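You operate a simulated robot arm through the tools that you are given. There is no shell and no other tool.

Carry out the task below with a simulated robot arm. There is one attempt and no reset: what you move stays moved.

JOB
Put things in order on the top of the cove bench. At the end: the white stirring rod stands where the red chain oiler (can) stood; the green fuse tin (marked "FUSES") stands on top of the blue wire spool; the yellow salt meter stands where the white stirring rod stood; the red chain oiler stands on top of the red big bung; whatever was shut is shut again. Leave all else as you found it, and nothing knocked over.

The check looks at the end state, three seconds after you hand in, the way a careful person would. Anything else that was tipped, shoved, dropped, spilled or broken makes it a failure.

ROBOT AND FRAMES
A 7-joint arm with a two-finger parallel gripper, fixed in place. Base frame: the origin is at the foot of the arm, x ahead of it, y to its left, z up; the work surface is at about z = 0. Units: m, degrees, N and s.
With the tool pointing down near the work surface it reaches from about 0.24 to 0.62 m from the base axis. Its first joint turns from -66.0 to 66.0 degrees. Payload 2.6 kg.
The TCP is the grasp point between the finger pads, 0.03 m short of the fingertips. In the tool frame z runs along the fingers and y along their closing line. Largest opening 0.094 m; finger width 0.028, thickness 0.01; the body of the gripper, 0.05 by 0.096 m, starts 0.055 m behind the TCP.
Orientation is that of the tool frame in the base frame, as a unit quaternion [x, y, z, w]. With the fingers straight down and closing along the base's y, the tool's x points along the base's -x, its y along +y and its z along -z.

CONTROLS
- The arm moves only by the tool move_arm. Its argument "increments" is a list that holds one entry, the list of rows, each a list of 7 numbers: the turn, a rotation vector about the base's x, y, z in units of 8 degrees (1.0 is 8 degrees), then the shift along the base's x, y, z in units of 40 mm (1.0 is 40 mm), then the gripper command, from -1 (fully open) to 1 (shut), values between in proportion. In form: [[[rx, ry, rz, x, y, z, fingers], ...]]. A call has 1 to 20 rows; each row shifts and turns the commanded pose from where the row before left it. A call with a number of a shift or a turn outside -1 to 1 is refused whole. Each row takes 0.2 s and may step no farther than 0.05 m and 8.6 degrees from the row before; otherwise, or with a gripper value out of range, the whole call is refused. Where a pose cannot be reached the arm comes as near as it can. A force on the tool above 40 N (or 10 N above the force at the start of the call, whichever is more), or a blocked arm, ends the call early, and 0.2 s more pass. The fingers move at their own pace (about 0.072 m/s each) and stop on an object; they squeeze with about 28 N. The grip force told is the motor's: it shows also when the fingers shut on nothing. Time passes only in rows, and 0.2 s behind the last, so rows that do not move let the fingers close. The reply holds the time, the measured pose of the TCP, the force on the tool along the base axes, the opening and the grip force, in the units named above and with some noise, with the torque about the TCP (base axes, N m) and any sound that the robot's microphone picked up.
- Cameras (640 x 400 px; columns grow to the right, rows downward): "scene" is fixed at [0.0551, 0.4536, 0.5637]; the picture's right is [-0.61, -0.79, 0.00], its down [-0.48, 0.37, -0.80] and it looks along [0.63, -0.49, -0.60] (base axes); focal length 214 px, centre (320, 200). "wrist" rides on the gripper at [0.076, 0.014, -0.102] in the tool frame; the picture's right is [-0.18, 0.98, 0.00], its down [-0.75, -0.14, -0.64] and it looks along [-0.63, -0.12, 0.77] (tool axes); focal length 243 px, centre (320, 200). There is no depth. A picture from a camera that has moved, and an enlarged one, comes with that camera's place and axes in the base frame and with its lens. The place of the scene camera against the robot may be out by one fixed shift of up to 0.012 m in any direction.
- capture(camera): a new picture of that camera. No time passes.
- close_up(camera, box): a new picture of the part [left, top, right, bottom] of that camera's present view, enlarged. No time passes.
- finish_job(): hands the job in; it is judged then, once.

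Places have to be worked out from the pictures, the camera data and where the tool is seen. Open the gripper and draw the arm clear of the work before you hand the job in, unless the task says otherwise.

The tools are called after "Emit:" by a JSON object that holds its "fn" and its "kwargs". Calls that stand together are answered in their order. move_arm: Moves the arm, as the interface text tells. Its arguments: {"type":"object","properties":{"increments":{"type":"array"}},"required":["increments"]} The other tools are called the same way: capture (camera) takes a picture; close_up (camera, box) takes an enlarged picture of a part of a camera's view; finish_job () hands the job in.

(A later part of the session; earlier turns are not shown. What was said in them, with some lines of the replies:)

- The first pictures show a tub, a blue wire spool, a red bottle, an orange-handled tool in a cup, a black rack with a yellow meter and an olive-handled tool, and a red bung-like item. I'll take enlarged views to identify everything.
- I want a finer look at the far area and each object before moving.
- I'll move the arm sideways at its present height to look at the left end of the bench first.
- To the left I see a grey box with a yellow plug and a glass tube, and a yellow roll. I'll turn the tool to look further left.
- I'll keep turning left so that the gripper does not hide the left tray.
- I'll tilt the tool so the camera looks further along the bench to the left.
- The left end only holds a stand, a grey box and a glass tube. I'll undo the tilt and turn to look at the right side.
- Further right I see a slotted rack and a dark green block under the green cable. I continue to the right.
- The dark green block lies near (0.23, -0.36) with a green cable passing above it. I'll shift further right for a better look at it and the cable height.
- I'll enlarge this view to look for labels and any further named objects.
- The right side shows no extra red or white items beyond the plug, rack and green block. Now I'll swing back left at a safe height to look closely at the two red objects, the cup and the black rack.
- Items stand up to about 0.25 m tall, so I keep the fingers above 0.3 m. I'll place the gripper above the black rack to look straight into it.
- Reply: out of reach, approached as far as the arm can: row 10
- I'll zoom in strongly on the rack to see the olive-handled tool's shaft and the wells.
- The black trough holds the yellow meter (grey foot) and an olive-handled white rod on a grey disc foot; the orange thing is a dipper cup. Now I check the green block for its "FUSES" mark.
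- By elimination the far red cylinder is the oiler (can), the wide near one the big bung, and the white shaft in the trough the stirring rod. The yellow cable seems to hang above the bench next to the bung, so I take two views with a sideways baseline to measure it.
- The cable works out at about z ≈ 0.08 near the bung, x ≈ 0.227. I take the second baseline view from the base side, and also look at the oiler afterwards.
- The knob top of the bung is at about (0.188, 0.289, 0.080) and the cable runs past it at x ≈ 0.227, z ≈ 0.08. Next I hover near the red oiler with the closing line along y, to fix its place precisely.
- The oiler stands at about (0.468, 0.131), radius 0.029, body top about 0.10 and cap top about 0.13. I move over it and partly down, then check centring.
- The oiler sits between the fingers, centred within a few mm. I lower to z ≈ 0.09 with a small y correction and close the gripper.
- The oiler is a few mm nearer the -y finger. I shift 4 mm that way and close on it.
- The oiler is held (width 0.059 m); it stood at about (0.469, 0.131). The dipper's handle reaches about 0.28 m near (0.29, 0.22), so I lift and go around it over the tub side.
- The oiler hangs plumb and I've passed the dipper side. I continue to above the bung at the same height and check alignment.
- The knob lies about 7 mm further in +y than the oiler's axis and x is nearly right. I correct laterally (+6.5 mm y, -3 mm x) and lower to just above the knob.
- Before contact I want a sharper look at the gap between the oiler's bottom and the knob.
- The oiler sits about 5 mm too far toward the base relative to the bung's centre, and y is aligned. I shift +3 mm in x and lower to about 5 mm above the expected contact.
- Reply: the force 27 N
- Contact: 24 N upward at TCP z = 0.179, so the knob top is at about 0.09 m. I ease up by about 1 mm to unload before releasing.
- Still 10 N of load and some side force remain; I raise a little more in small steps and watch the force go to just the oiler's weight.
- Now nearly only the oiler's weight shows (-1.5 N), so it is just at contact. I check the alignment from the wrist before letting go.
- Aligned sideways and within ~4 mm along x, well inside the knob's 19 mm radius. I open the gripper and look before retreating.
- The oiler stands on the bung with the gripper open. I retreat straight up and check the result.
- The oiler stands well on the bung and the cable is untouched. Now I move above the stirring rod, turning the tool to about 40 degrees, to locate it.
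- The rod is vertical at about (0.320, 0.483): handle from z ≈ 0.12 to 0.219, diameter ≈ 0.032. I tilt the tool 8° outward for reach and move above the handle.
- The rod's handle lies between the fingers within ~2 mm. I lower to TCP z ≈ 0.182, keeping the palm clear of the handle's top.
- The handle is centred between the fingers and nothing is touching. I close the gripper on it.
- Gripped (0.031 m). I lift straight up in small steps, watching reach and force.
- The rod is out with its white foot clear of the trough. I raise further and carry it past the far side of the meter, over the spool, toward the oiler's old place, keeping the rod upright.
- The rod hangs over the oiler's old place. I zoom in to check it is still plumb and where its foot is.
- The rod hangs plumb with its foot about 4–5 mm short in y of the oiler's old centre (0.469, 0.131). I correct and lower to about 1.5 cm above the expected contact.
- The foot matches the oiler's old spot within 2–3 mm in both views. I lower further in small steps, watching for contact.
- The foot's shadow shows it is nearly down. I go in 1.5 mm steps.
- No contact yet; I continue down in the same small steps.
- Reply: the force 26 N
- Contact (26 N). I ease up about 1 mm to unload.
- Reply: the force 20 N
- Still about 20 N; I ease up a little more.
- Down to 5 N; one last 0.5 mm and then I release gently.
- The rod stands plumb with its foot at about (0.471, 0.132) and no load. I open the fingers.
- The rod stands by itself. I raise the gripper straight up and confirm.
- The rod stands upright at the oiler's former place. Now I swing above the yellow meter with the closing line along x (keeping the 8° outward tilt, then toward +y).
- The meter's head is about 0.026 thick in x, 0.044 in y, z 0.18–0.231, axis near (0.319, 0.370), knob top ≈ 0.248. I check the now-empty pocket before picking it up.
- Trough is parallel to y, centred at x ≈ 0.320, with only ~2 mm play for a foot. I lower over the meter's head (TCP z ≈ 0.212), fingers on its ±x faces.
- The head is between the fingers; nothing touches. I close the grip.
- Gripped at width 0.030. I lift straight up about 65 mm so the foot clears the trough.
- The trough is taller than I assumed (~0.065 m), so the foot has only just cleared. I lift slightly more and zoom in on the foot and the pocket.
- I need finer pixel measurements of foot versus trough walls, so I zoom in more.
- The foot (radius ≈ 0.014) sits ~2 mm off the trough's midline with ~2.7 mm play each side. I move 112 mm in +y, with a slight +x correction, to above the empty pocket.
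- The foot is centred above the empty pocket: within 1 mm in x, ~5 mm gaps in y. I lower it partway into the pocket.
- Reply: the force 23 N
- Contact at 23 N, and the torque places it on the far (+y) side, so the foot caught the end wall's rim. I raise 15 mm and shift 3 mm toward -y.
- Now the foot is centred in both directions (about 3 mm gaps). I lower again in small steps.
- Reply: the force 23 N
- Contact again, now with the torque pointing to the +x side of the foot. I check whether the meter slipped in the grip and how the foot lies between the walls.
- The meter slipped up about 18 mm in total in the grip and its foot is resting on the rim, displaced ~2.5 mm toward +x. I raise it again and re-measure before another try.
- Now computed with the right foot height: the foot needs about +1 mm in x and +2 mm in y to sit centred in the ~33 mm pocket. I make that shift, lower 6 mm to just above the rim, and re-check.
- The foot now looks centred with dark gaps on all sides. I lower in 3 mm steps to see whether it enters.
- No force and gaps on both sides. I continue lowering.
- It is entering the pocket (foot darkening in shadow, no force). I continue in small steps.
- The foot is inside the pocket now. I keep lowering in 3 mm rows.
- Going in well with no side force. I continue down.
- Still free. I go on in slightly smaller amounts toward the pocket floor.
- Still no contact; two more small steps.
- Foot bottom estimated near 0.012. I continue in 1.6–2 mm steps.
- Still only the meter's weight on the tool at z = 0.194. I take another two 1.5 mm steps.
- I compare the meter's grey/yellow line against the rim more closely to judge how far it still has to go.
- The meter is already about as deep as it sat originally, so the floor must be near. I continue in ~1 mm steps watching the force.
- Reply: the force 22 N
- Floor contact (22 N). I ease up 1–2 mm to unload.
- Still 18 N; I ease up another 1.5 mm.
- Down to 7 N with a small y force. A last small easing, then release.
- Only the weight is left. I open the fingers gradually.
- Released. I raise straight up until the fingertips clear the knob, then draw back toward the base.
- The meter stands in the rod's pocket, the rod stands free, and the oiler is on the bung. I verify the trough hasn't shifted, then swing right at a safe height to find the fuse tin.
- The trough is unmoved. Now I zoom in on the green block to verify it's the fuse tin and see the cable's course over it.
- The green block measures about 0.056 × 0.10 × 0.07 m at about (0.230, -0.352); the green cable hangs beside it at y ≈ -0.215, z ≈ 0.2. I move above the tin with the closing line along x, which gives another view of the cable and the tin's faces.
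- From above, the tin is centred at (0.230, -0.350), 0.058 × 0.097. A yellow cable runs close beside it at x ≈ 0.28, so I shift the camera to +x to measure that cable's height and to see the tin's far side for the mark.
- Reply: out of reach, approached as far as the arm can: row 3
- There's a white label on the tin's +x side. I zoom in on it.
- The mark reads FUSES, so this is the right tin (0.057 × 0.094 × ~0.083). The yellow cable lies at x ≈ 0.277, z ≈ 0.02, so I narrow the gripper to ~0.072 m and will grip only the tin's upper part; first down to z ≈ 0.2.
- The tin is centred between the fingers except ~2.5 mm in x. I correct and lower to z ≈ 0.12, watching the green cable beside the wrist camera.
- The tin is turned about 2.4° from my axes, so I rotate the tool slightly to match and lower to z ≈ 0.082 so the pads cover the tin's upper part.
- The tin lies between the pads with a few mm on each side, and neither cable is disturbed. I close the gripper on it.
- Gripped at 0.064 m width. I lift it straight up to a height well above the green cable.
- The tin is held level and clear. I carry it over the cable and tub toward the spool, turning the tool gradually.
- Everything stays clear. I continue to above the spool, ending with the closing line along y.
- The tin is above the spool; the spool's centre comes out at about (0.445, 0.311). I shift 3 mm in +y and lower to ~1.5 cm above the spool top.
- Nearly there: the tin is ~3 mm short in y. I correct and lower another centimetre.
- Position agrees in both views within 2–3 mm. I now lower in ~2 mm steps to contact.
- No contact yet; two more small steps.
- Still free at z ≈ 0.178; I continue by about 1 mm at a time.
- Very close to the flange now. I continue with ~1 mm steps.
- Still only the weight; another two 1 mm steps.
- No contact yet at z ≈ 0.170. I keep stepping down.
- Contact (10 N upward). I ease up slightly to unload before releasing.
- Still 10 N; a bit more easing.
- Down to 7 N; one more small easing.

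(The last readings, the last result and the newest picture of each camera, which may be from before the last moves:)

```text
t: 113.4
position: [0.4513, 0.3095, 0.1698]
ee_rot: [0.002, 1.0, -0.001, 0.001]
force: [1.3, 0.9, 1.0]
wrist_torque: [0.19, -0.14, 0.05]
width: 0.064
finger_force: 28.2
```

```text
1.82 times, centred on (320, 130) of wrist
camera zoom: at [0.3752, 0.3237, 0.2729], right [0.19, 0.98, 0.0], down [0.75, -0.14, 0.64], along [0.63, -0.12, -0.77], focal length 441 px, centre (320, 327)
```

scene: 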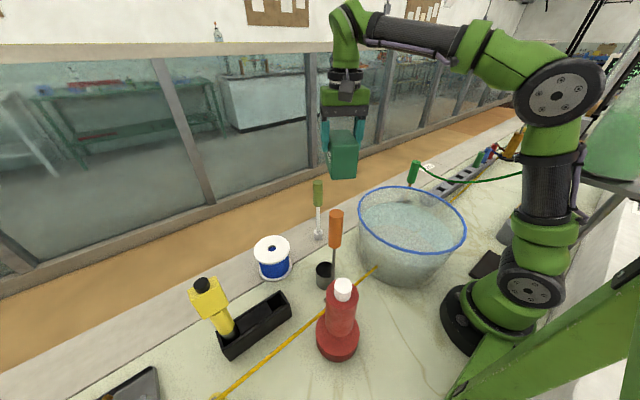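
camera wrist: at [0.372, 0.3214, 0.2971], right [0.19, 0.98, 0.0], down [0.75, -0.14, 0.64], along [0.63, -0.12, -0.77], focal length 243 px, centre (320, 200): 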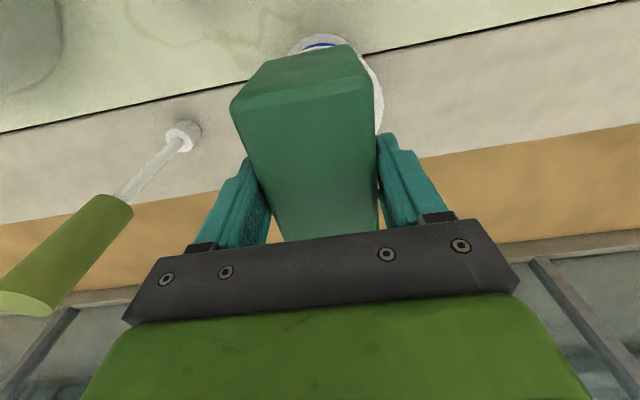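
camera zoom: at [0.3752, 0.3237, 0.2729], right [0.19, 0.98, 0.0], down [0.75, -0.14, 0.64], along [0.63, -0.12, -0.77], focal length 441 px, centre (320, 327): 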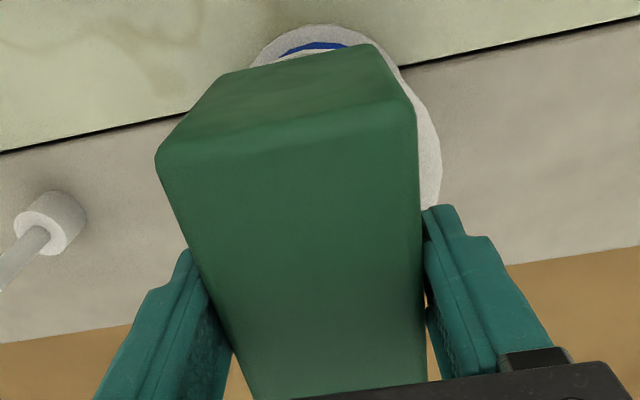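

Load is nearly gone and the tin sits on the flange. I open the gripper gradually.

Emit:
{"fn": "move_arm", "kwargs": {"increments": [[[0, 0, 0, 0, 0, 0, -0.4], [0, 0, 0, 0, 0, 0, -0.5], [0, 0, 0, 0, 0, 0, -0.8], [0, 0, 0, 0, 0, 0, -1], [0, 0, 0, 0, 0, 0, -1]]]}}

Emit:
{"fn": "close_up", "kwargs": {"camera": "wrist", "box": [200, 20, 440, 240]}}

Emit:
{"fn": "close_up", "kwargs": {"camera": "scene", "box": [220, 190, 320, 290]}}

```text
t: 114.6
position: [0.4515, 0.3095, 0.171]
ee_rot: [0.001, 1.0, 0.0, 0.0]
force: [-0.6, 0.2, 0.0]
wrist_torque: [-0.01, -0.01, 0.01]
width: 0.0941
finger_force: 0.0
```

```text
1.82 times, centred on (320, 130) of wrist
camera zoom: at [0.375, 0.324, 0.2736], right [0.19, 0.98, 0.0], down [0.75, -0.14, 0.64], along [0.63, -0.12, -0.77], focal length 441 px, centre (320, 327)
```

zoom: 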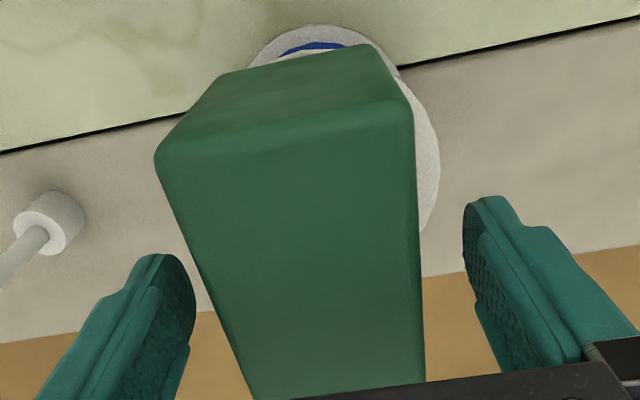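

```text
4.00 times, centred on (270, 240) of scene
camera zoom: at [0.0551, 0.4536, 0.5637], right [-0.61, -0.79, 0.0], down [-0.48, 0.37, -0.8], along [0.63, -0.49, -0.6], focal length 858 px, centre (520, 40)
```

zoom: 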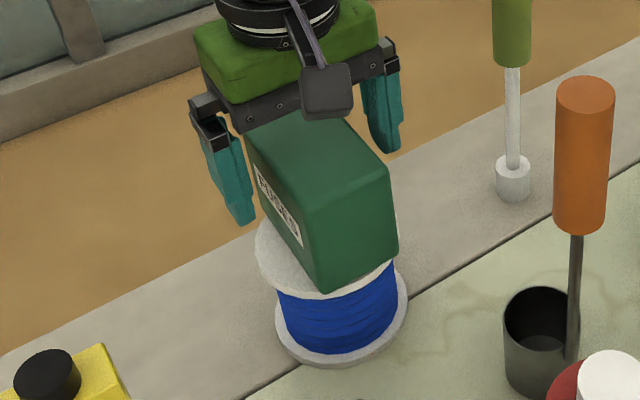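

The tin stands on the spool, centred. I raise the gripper straight up and draw back.

Emit:
{"fn": "move_arm", "kwargs": {"increments": [[[0, 0, 0, 0, 0, 0.3, -1], [0, 0, 0, 0, 0, 0.6, -1], [0, 0, 0, 0, 0, 0.8, -1], [0, 0, 0, 0, 0, 0.8, -1], [0, 0, 0, -0.3, -0.2, 0.5, -1], [0, 0, 0, -0.6, -0.3, 0.5, -1], [0, 0, 0, -0.8, -0.3, 0.5, -1], [0, 0, 0, -0.8, -0.3, 0.5, -1], [0, 0, 0, -0.8, -0.3, 0.5, -1], [0, 0, 0, -0.5, -0.4, 0.5, -1], [0, 0, 0, 0, 0, 0, -1]]]}}

Emit:
{"fn": "capture", "kwargs": {"camera": "wrist"}}

Emit:
{"fn": "capture", "kwargs": {"camera": "scene"}}

```text
t: 117.0
position: [0.2977, 0.2371, 0.3897]
ee_rot: [0.002, 1.0, 0.0, 0.0]
force: [-0.3, 0.4, 0.1]
wrist_torque: [0.0, 0.0, -0.01]
width: 0.0937
finger_force: 0.1
```

```text
taken
camera wrist: at [0.221, 0.2528, 0.4927], right [0.19, 0.98, 0.0], down [0.75, -0.14, 0.64], along [0.63, -0.12, -0.77], focal length 243 px, centre (320, 200)
```

wrist: 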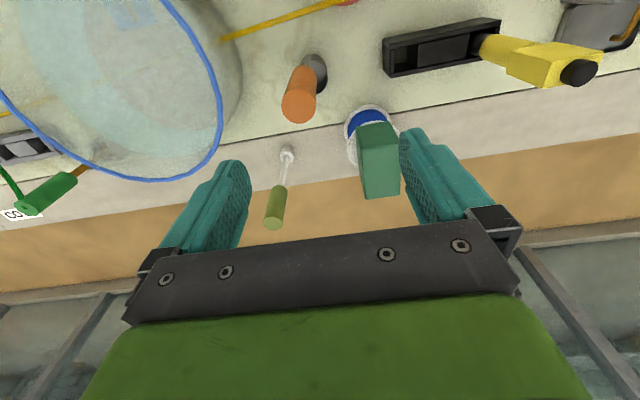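

```text
taken
```

scene: 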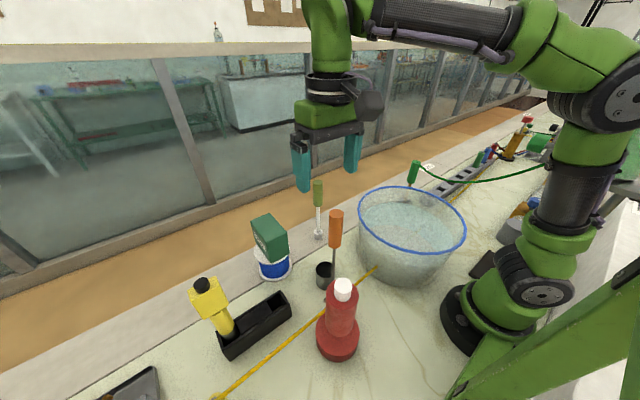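

All four moves are done. The tub's water has cleared over time, so I look into it and re-inspect every placed item before finishing.

Emit:
{"fn": "close_up", "kwargs": {"camera": "scene", "box": [350, 170, 480, 290]}}

Emit:
{"fn": "close_up", "kwargs": {"camera": "wrist", "box": [0, 0, 260, 200]}}

Emit:
{"fn": "close_up", "kwargs": {"camera": "scene", "box": [180, 170, 380, 370]}}

Emit:
{"fn": "close_up", "kwargs": {"camera": "wrist", "box": [240, 0, 640, 240]}}

```text
3.33 times, centred on (415, 230) of scene
camera zoom: at [0.0551, 0.4536, 0.5637], right [-0.61, -0.79, 0.0], down [-0.48, 0.37, -0.8], along [0.63, -0.49, -0.6], focal length 715 px, centre (3, 100)
```

zoom: 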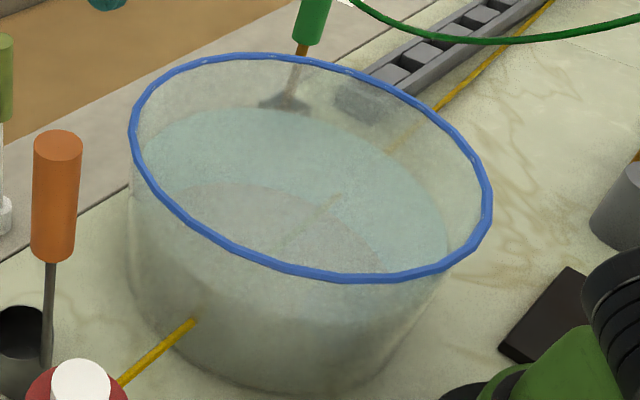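

```text
2.00 times, centred on (130, 100) of wrist
camera zoom: at [0.221, 0.2528, 0.4927], right [0.19, 0.98, 0.0], down [0.75, -0.14, 0.64], along [0.63, -0.12, -0.77], focal length 485 px, centre (700, 400)
```

zoom: 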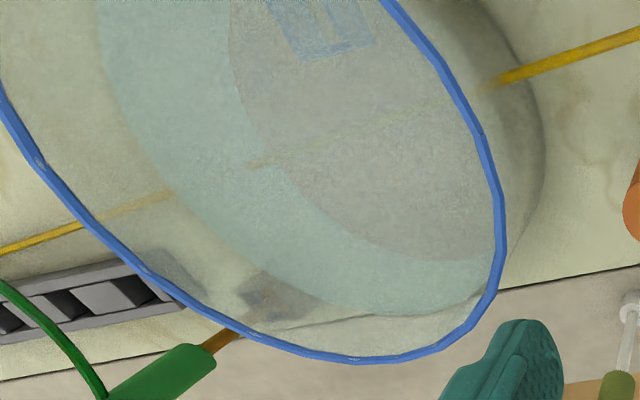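

```text
2.00 times, centred on (280, 270) of scene
camera zoom: at [0.0551, 0.4536, 0.5637], right [-0.61, -0.79, 0.0], down [-0.48, 0.37, -0.8], along [0.63, -0.49, -0.6], focal length 429 px, centre (400, 60)
```

zoom: 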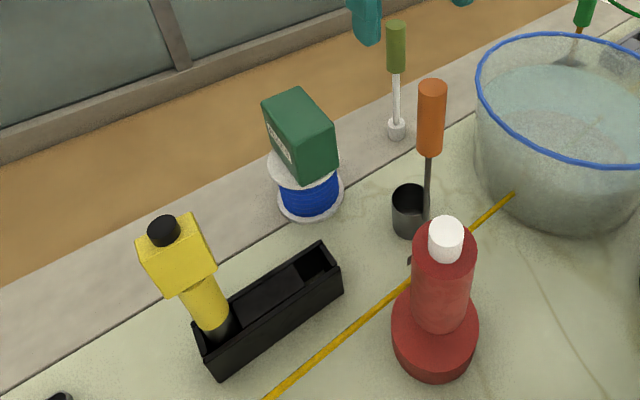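

```text
1.60 times, centred on (440, 120) of wrist
camera zoom: at [0.221, 0.2528, 0.4927], right [0.19, 0.98, 0.0], down [0.75, -0.14, 0.64], along [0.63, -0.12, -0.77], focal length 388 px, centre (128, 328)
```

zoom: 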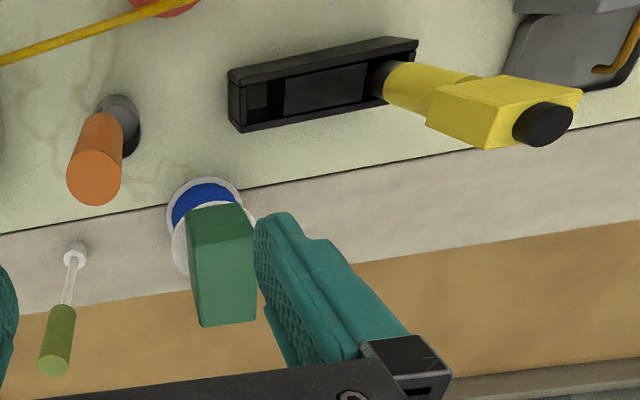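

Something bluish is now visible at the bottom of the tub. I move over the tub at a safe height to check what it is.

Emit:
{"fn": "move_arm", "kwargs": {"increments": [[[0, 0, 0, 0.1, -0.8, 0.2, -1], [0, 0, 0, 0.1, -0.9, 0.2, -1], [0, 0, 0, 0.1, -0.9, 0, -1], [0, 0, 0, 0.1, -0.9, 0, -1], [0, 0, 0, 0.1, -0.9, 0, -1], [0, 0, 0, 0.1, -0.9, 0, -1], [0, 0, 0, 0, 0, 0, -1]]]}}

Emit:
{"fn": "capture", "kwargs": {"camera": "wrist"}}

Emit:
{"fn": "close_up", "kwargs": {"camera": "wrist", "box": [160, 0, 440, 160]}}

```text
t: 118.6
position: [0.323, 0.0234, 0.4094]
ee_rot: [0.001, 1.0, 0.0, 0.0]
force: [0.1, -0.2, 0.0]
wrist_torque: [0.0, -0.03, 0.02]
width: 0.094
finger_force: 0.2
```

```text
taken
camera wrist: at [0.2457, 0.0386, 0.5114], right [0.19, 0.98, 0.0], down [0.75, -0.14, 0.64], along [0.63, -0.12, -0.77], focal length 243 px, centre (320, 200)
```

wrist: 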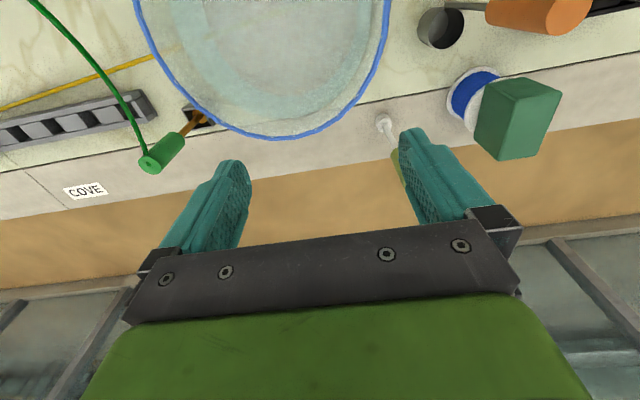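

```text
2.29 times, centred on (300, 80) of wrist
camera zoom: at [0.2457, 0.0386, 0.5114], right [0.19, 0.98, 0.0], down [0.75, -0.14, 0.64], along [0.63, -0.12, -0.77], focal length 555 px, centre (366, 474)
```

zoom: 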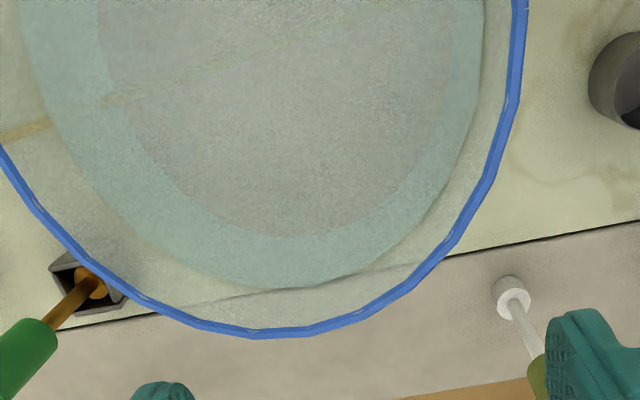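

The blue mark lies nearer the base side of the tub, outside this view. I turn the camera to look there.

Emit:
{"fn": "move_arm", "kwargs": {"increments": [[[0, 0, -1, -0.26, 0.35, 0, -1], [0, 0, -1, -0.26, 0.35, 0, -1], [0, 0, -1, -0.26, 0.35, 0, -1], [0, 0, -1, -0.26, 0.35, 0, -1], [0, 0, -1, -0.26, 0.35, 0, -1], [0, 0, -1, -0.26, 0.35, 0, -1], [0, 0, -1, -0.26, 0.35, 0, -1], [0, 0, -1, -0.26, 0.35, 0, -1], [0, 0, 0, 0, 0, 0, -1]]]}}

Emit:
{"fn": "capture", "kwargs": {"camera": "wrist"}}

Emit:
{"fn": "close_up", "kwargs": {"camera": "wrist", "box": [120, 0, 420, 170]}}

```text
t: 120.6
position: [0.2415, 0.1363, 0.4075]
ee_rot: [0.533, 0.846, 0.0, 0.0]
force: [-1.2, 0.7, -0.5]
wrist_torque: [-0.01, -0.01, -0.02]
width: 0.094
finger_force: 0.0
```

```text
taken
camera wrist: at [0.221, 0.2119, 0.5109], right [0.97, 0.26, 0.0], down [0.2, -0.74, 0.64], along [0.17, -0.62, -0.77], focal length 243 px, centre (320, 200)
```

wrist: 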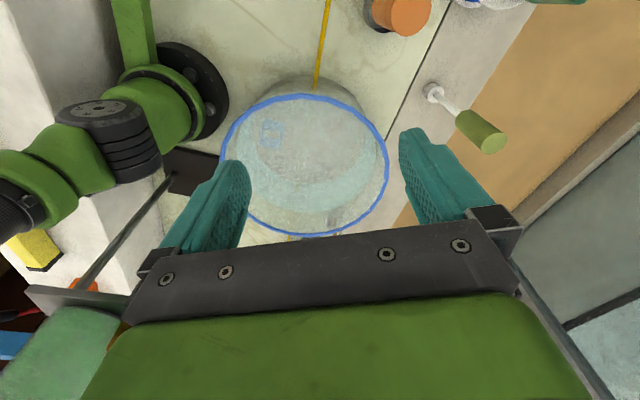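

```text
2.13 times, centred on (270, 85) of wrist
camera zoom: at [0.221, 0.2119, 0.5109], right [0.97, 0.26, 0.0], down [0.2, -0.74, 0.64], along [0.17, -0.62, -0.77], focal length 518 px, centre (427, 445)
```

zoom: 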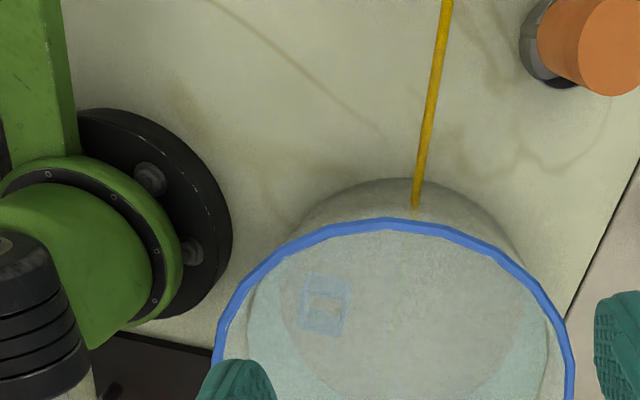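

There's a blue square thing under the water. I zoom in on it.

Emit:
{"fn": "close_up", "kwargs": {"camera": "wrist", "box": [245, 100, 300, 165]}}

Emit:
{"fn": "close_up", "kwargs": {"camera": "scene", "box": [380, 200, 460, 280]}}

```text
6.15 times, centred on (272, 132) of wrist
camera zoom: at [0.221, 0.2119, 0.5109], right [0.97, 0.26, 0.0], down [0.2, -0.74, 0.64], along [0.17, -0.62, -0.77], focal length 1493 px, centre (612, 615)
```

zoom: 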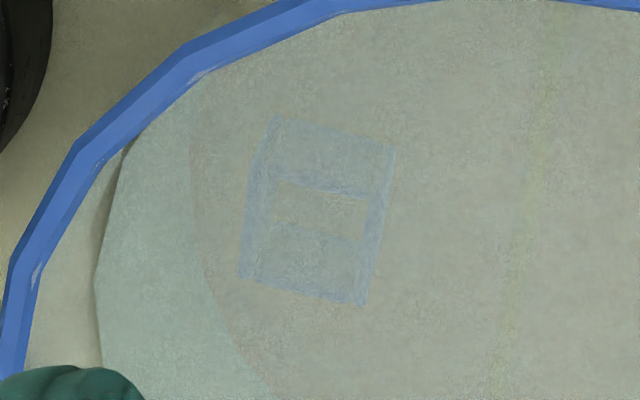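

```text
5.00 times, centred on (420, 240) of scene
camera zoom: at [0.0551, 0.4536, 0.5637], right [-0.61, -0.79, 0.0], down [-0.48, 0.37, -0.8], along [0.63, -0.49, -0.6], focal length 1072 px, centre (-180, 0)
```

zoom: 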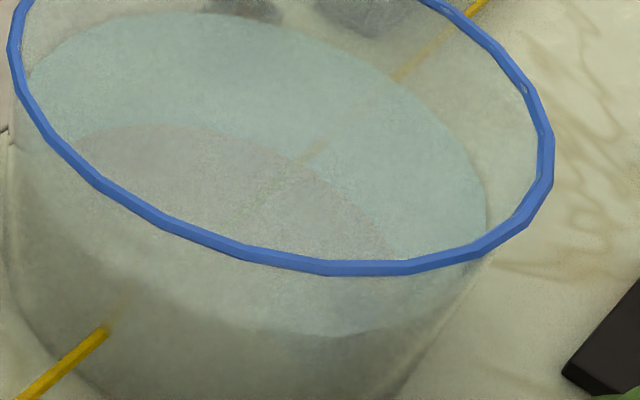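

It's a fixture lying under water in the tub, untouched and unrelated. Everything named is in place, so I return the arm, open and high, to about its starting pose and take final checks.

Emit:
{"fn": "move_arm", "kwargs": {"increments": [[[0, 0, 1, 0.2, 0.3, 0, -1], [0, 0, 1, 0.2, 0.3, 0, -1], [0, 0, 1, 0.2, 0.3, 0, -1], [0, 0, 1, 0.2, 0.3, 0, -1], [0, 0, 1, 0.2, 0.3, 0, -1], [0, 0, 1, 0.2, 0.3, 0, -1], [0, 0, 1, 0.2, 0.3, 0, -1], [0, 0, 1, 0.2, 0.3, 0, -1], [0, 0, 0, 0, 0, 0, -1], [0, 0, 0, 0, 0, 0, -1]]]}}

Emit:
{"fn": "capture", "kwargs": {"camera": "scene"}}

Emit:
{"fn": "close_up", "kwargs": {"camera": "scene", "box": [180, 170, 380, 370]}}

Emit:
{"fn": "capture", "kwargs": {"camera": "wrist"}}

```text
t: 122.8
position: [0.3041, 0.2329, 0.4083]
ee_rot: [0.001, 1.0, 0.0, 0.0]
force: [0.1, -0.8, 0.4]
wrist_torque: [0.03, 0.01, 0.04]
width: 0.0942
finger_force: 0.1
```

```text
taken
```

scene: 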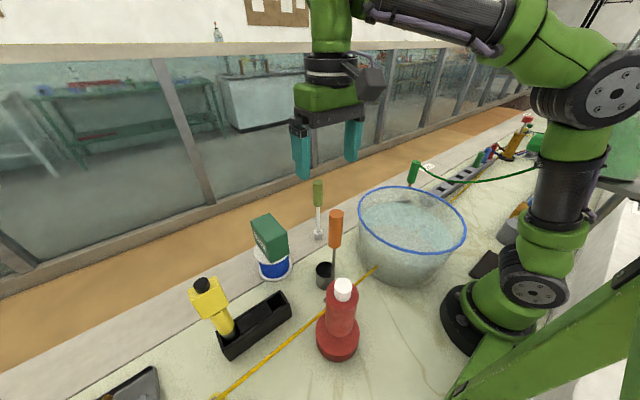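

```text
2.00 times, centred on (280, 270) of scene
camera zoom: at [0.0551, 0.4536, 0.5637], right [-0.61, -0.79, 0.0], down [-0.48, 0.37, -0.8], along [0.63, -0.49, -0.6], focal length 429 px, centre (400, 60)
```

zoom: 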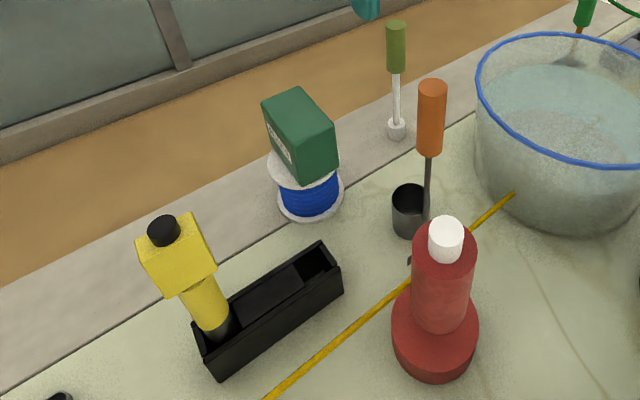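

```text
taken
camera wrist: at [0.2274, 0.2483, 0.5123], right [0.19, 0.98, 0.0], down [0.75, -0.14, 0.64], along [0.63, -0.12, -0.77], focal length 243 px, centre (320, 200)
```

wrist: 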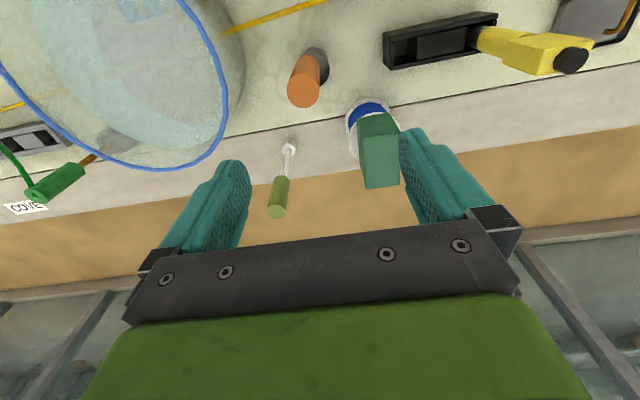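

The final pictures show the rod at the oiler's old place, the FUSES tin on the wire spool and the meter in the rod's pocket. The oiler is on the big bung, all else is unmoved, and the gripper is open and clear. I hand the job in.

Emit:
{"fn": "finish_job", "kwargs": {}}

```text
The job is handed in.
```

I handed the job in with all four items placed. The check's result hasn't come back to me. My last pictures showed everything standing.

- **White stirring rod:** it stands upright on its own foot where the red chain oiler stood, within about 3 mm.
- **Green fuse tin:** it stands centred on top of the blue wire spool. I read the "FUSES" label before picking it up.
- **Yellow salt meter:** it stands in the trough pocket the rod came out of. It caught the pocket's rim twice before going in. The trough did not shift.
- **Red chain oiler:** it stands on the knob of the big bung, about 4 mm off centre and clear of the yellow cable.

I had to judge which objects some of the names meant:
- **Oiler:** the narrow red can with the white cap.
- **Big bung:** the wide red disc with the white knob.
- **Stirring rod:** the white shaft and foot with the olive handle.

The cup, tub, cables and the rest of the bench look as I found them. I opened nothing, so there was nothing to shut again. The tub's water cleared during the job without my touching it. The arm is back near its starting pose with the gripper open.
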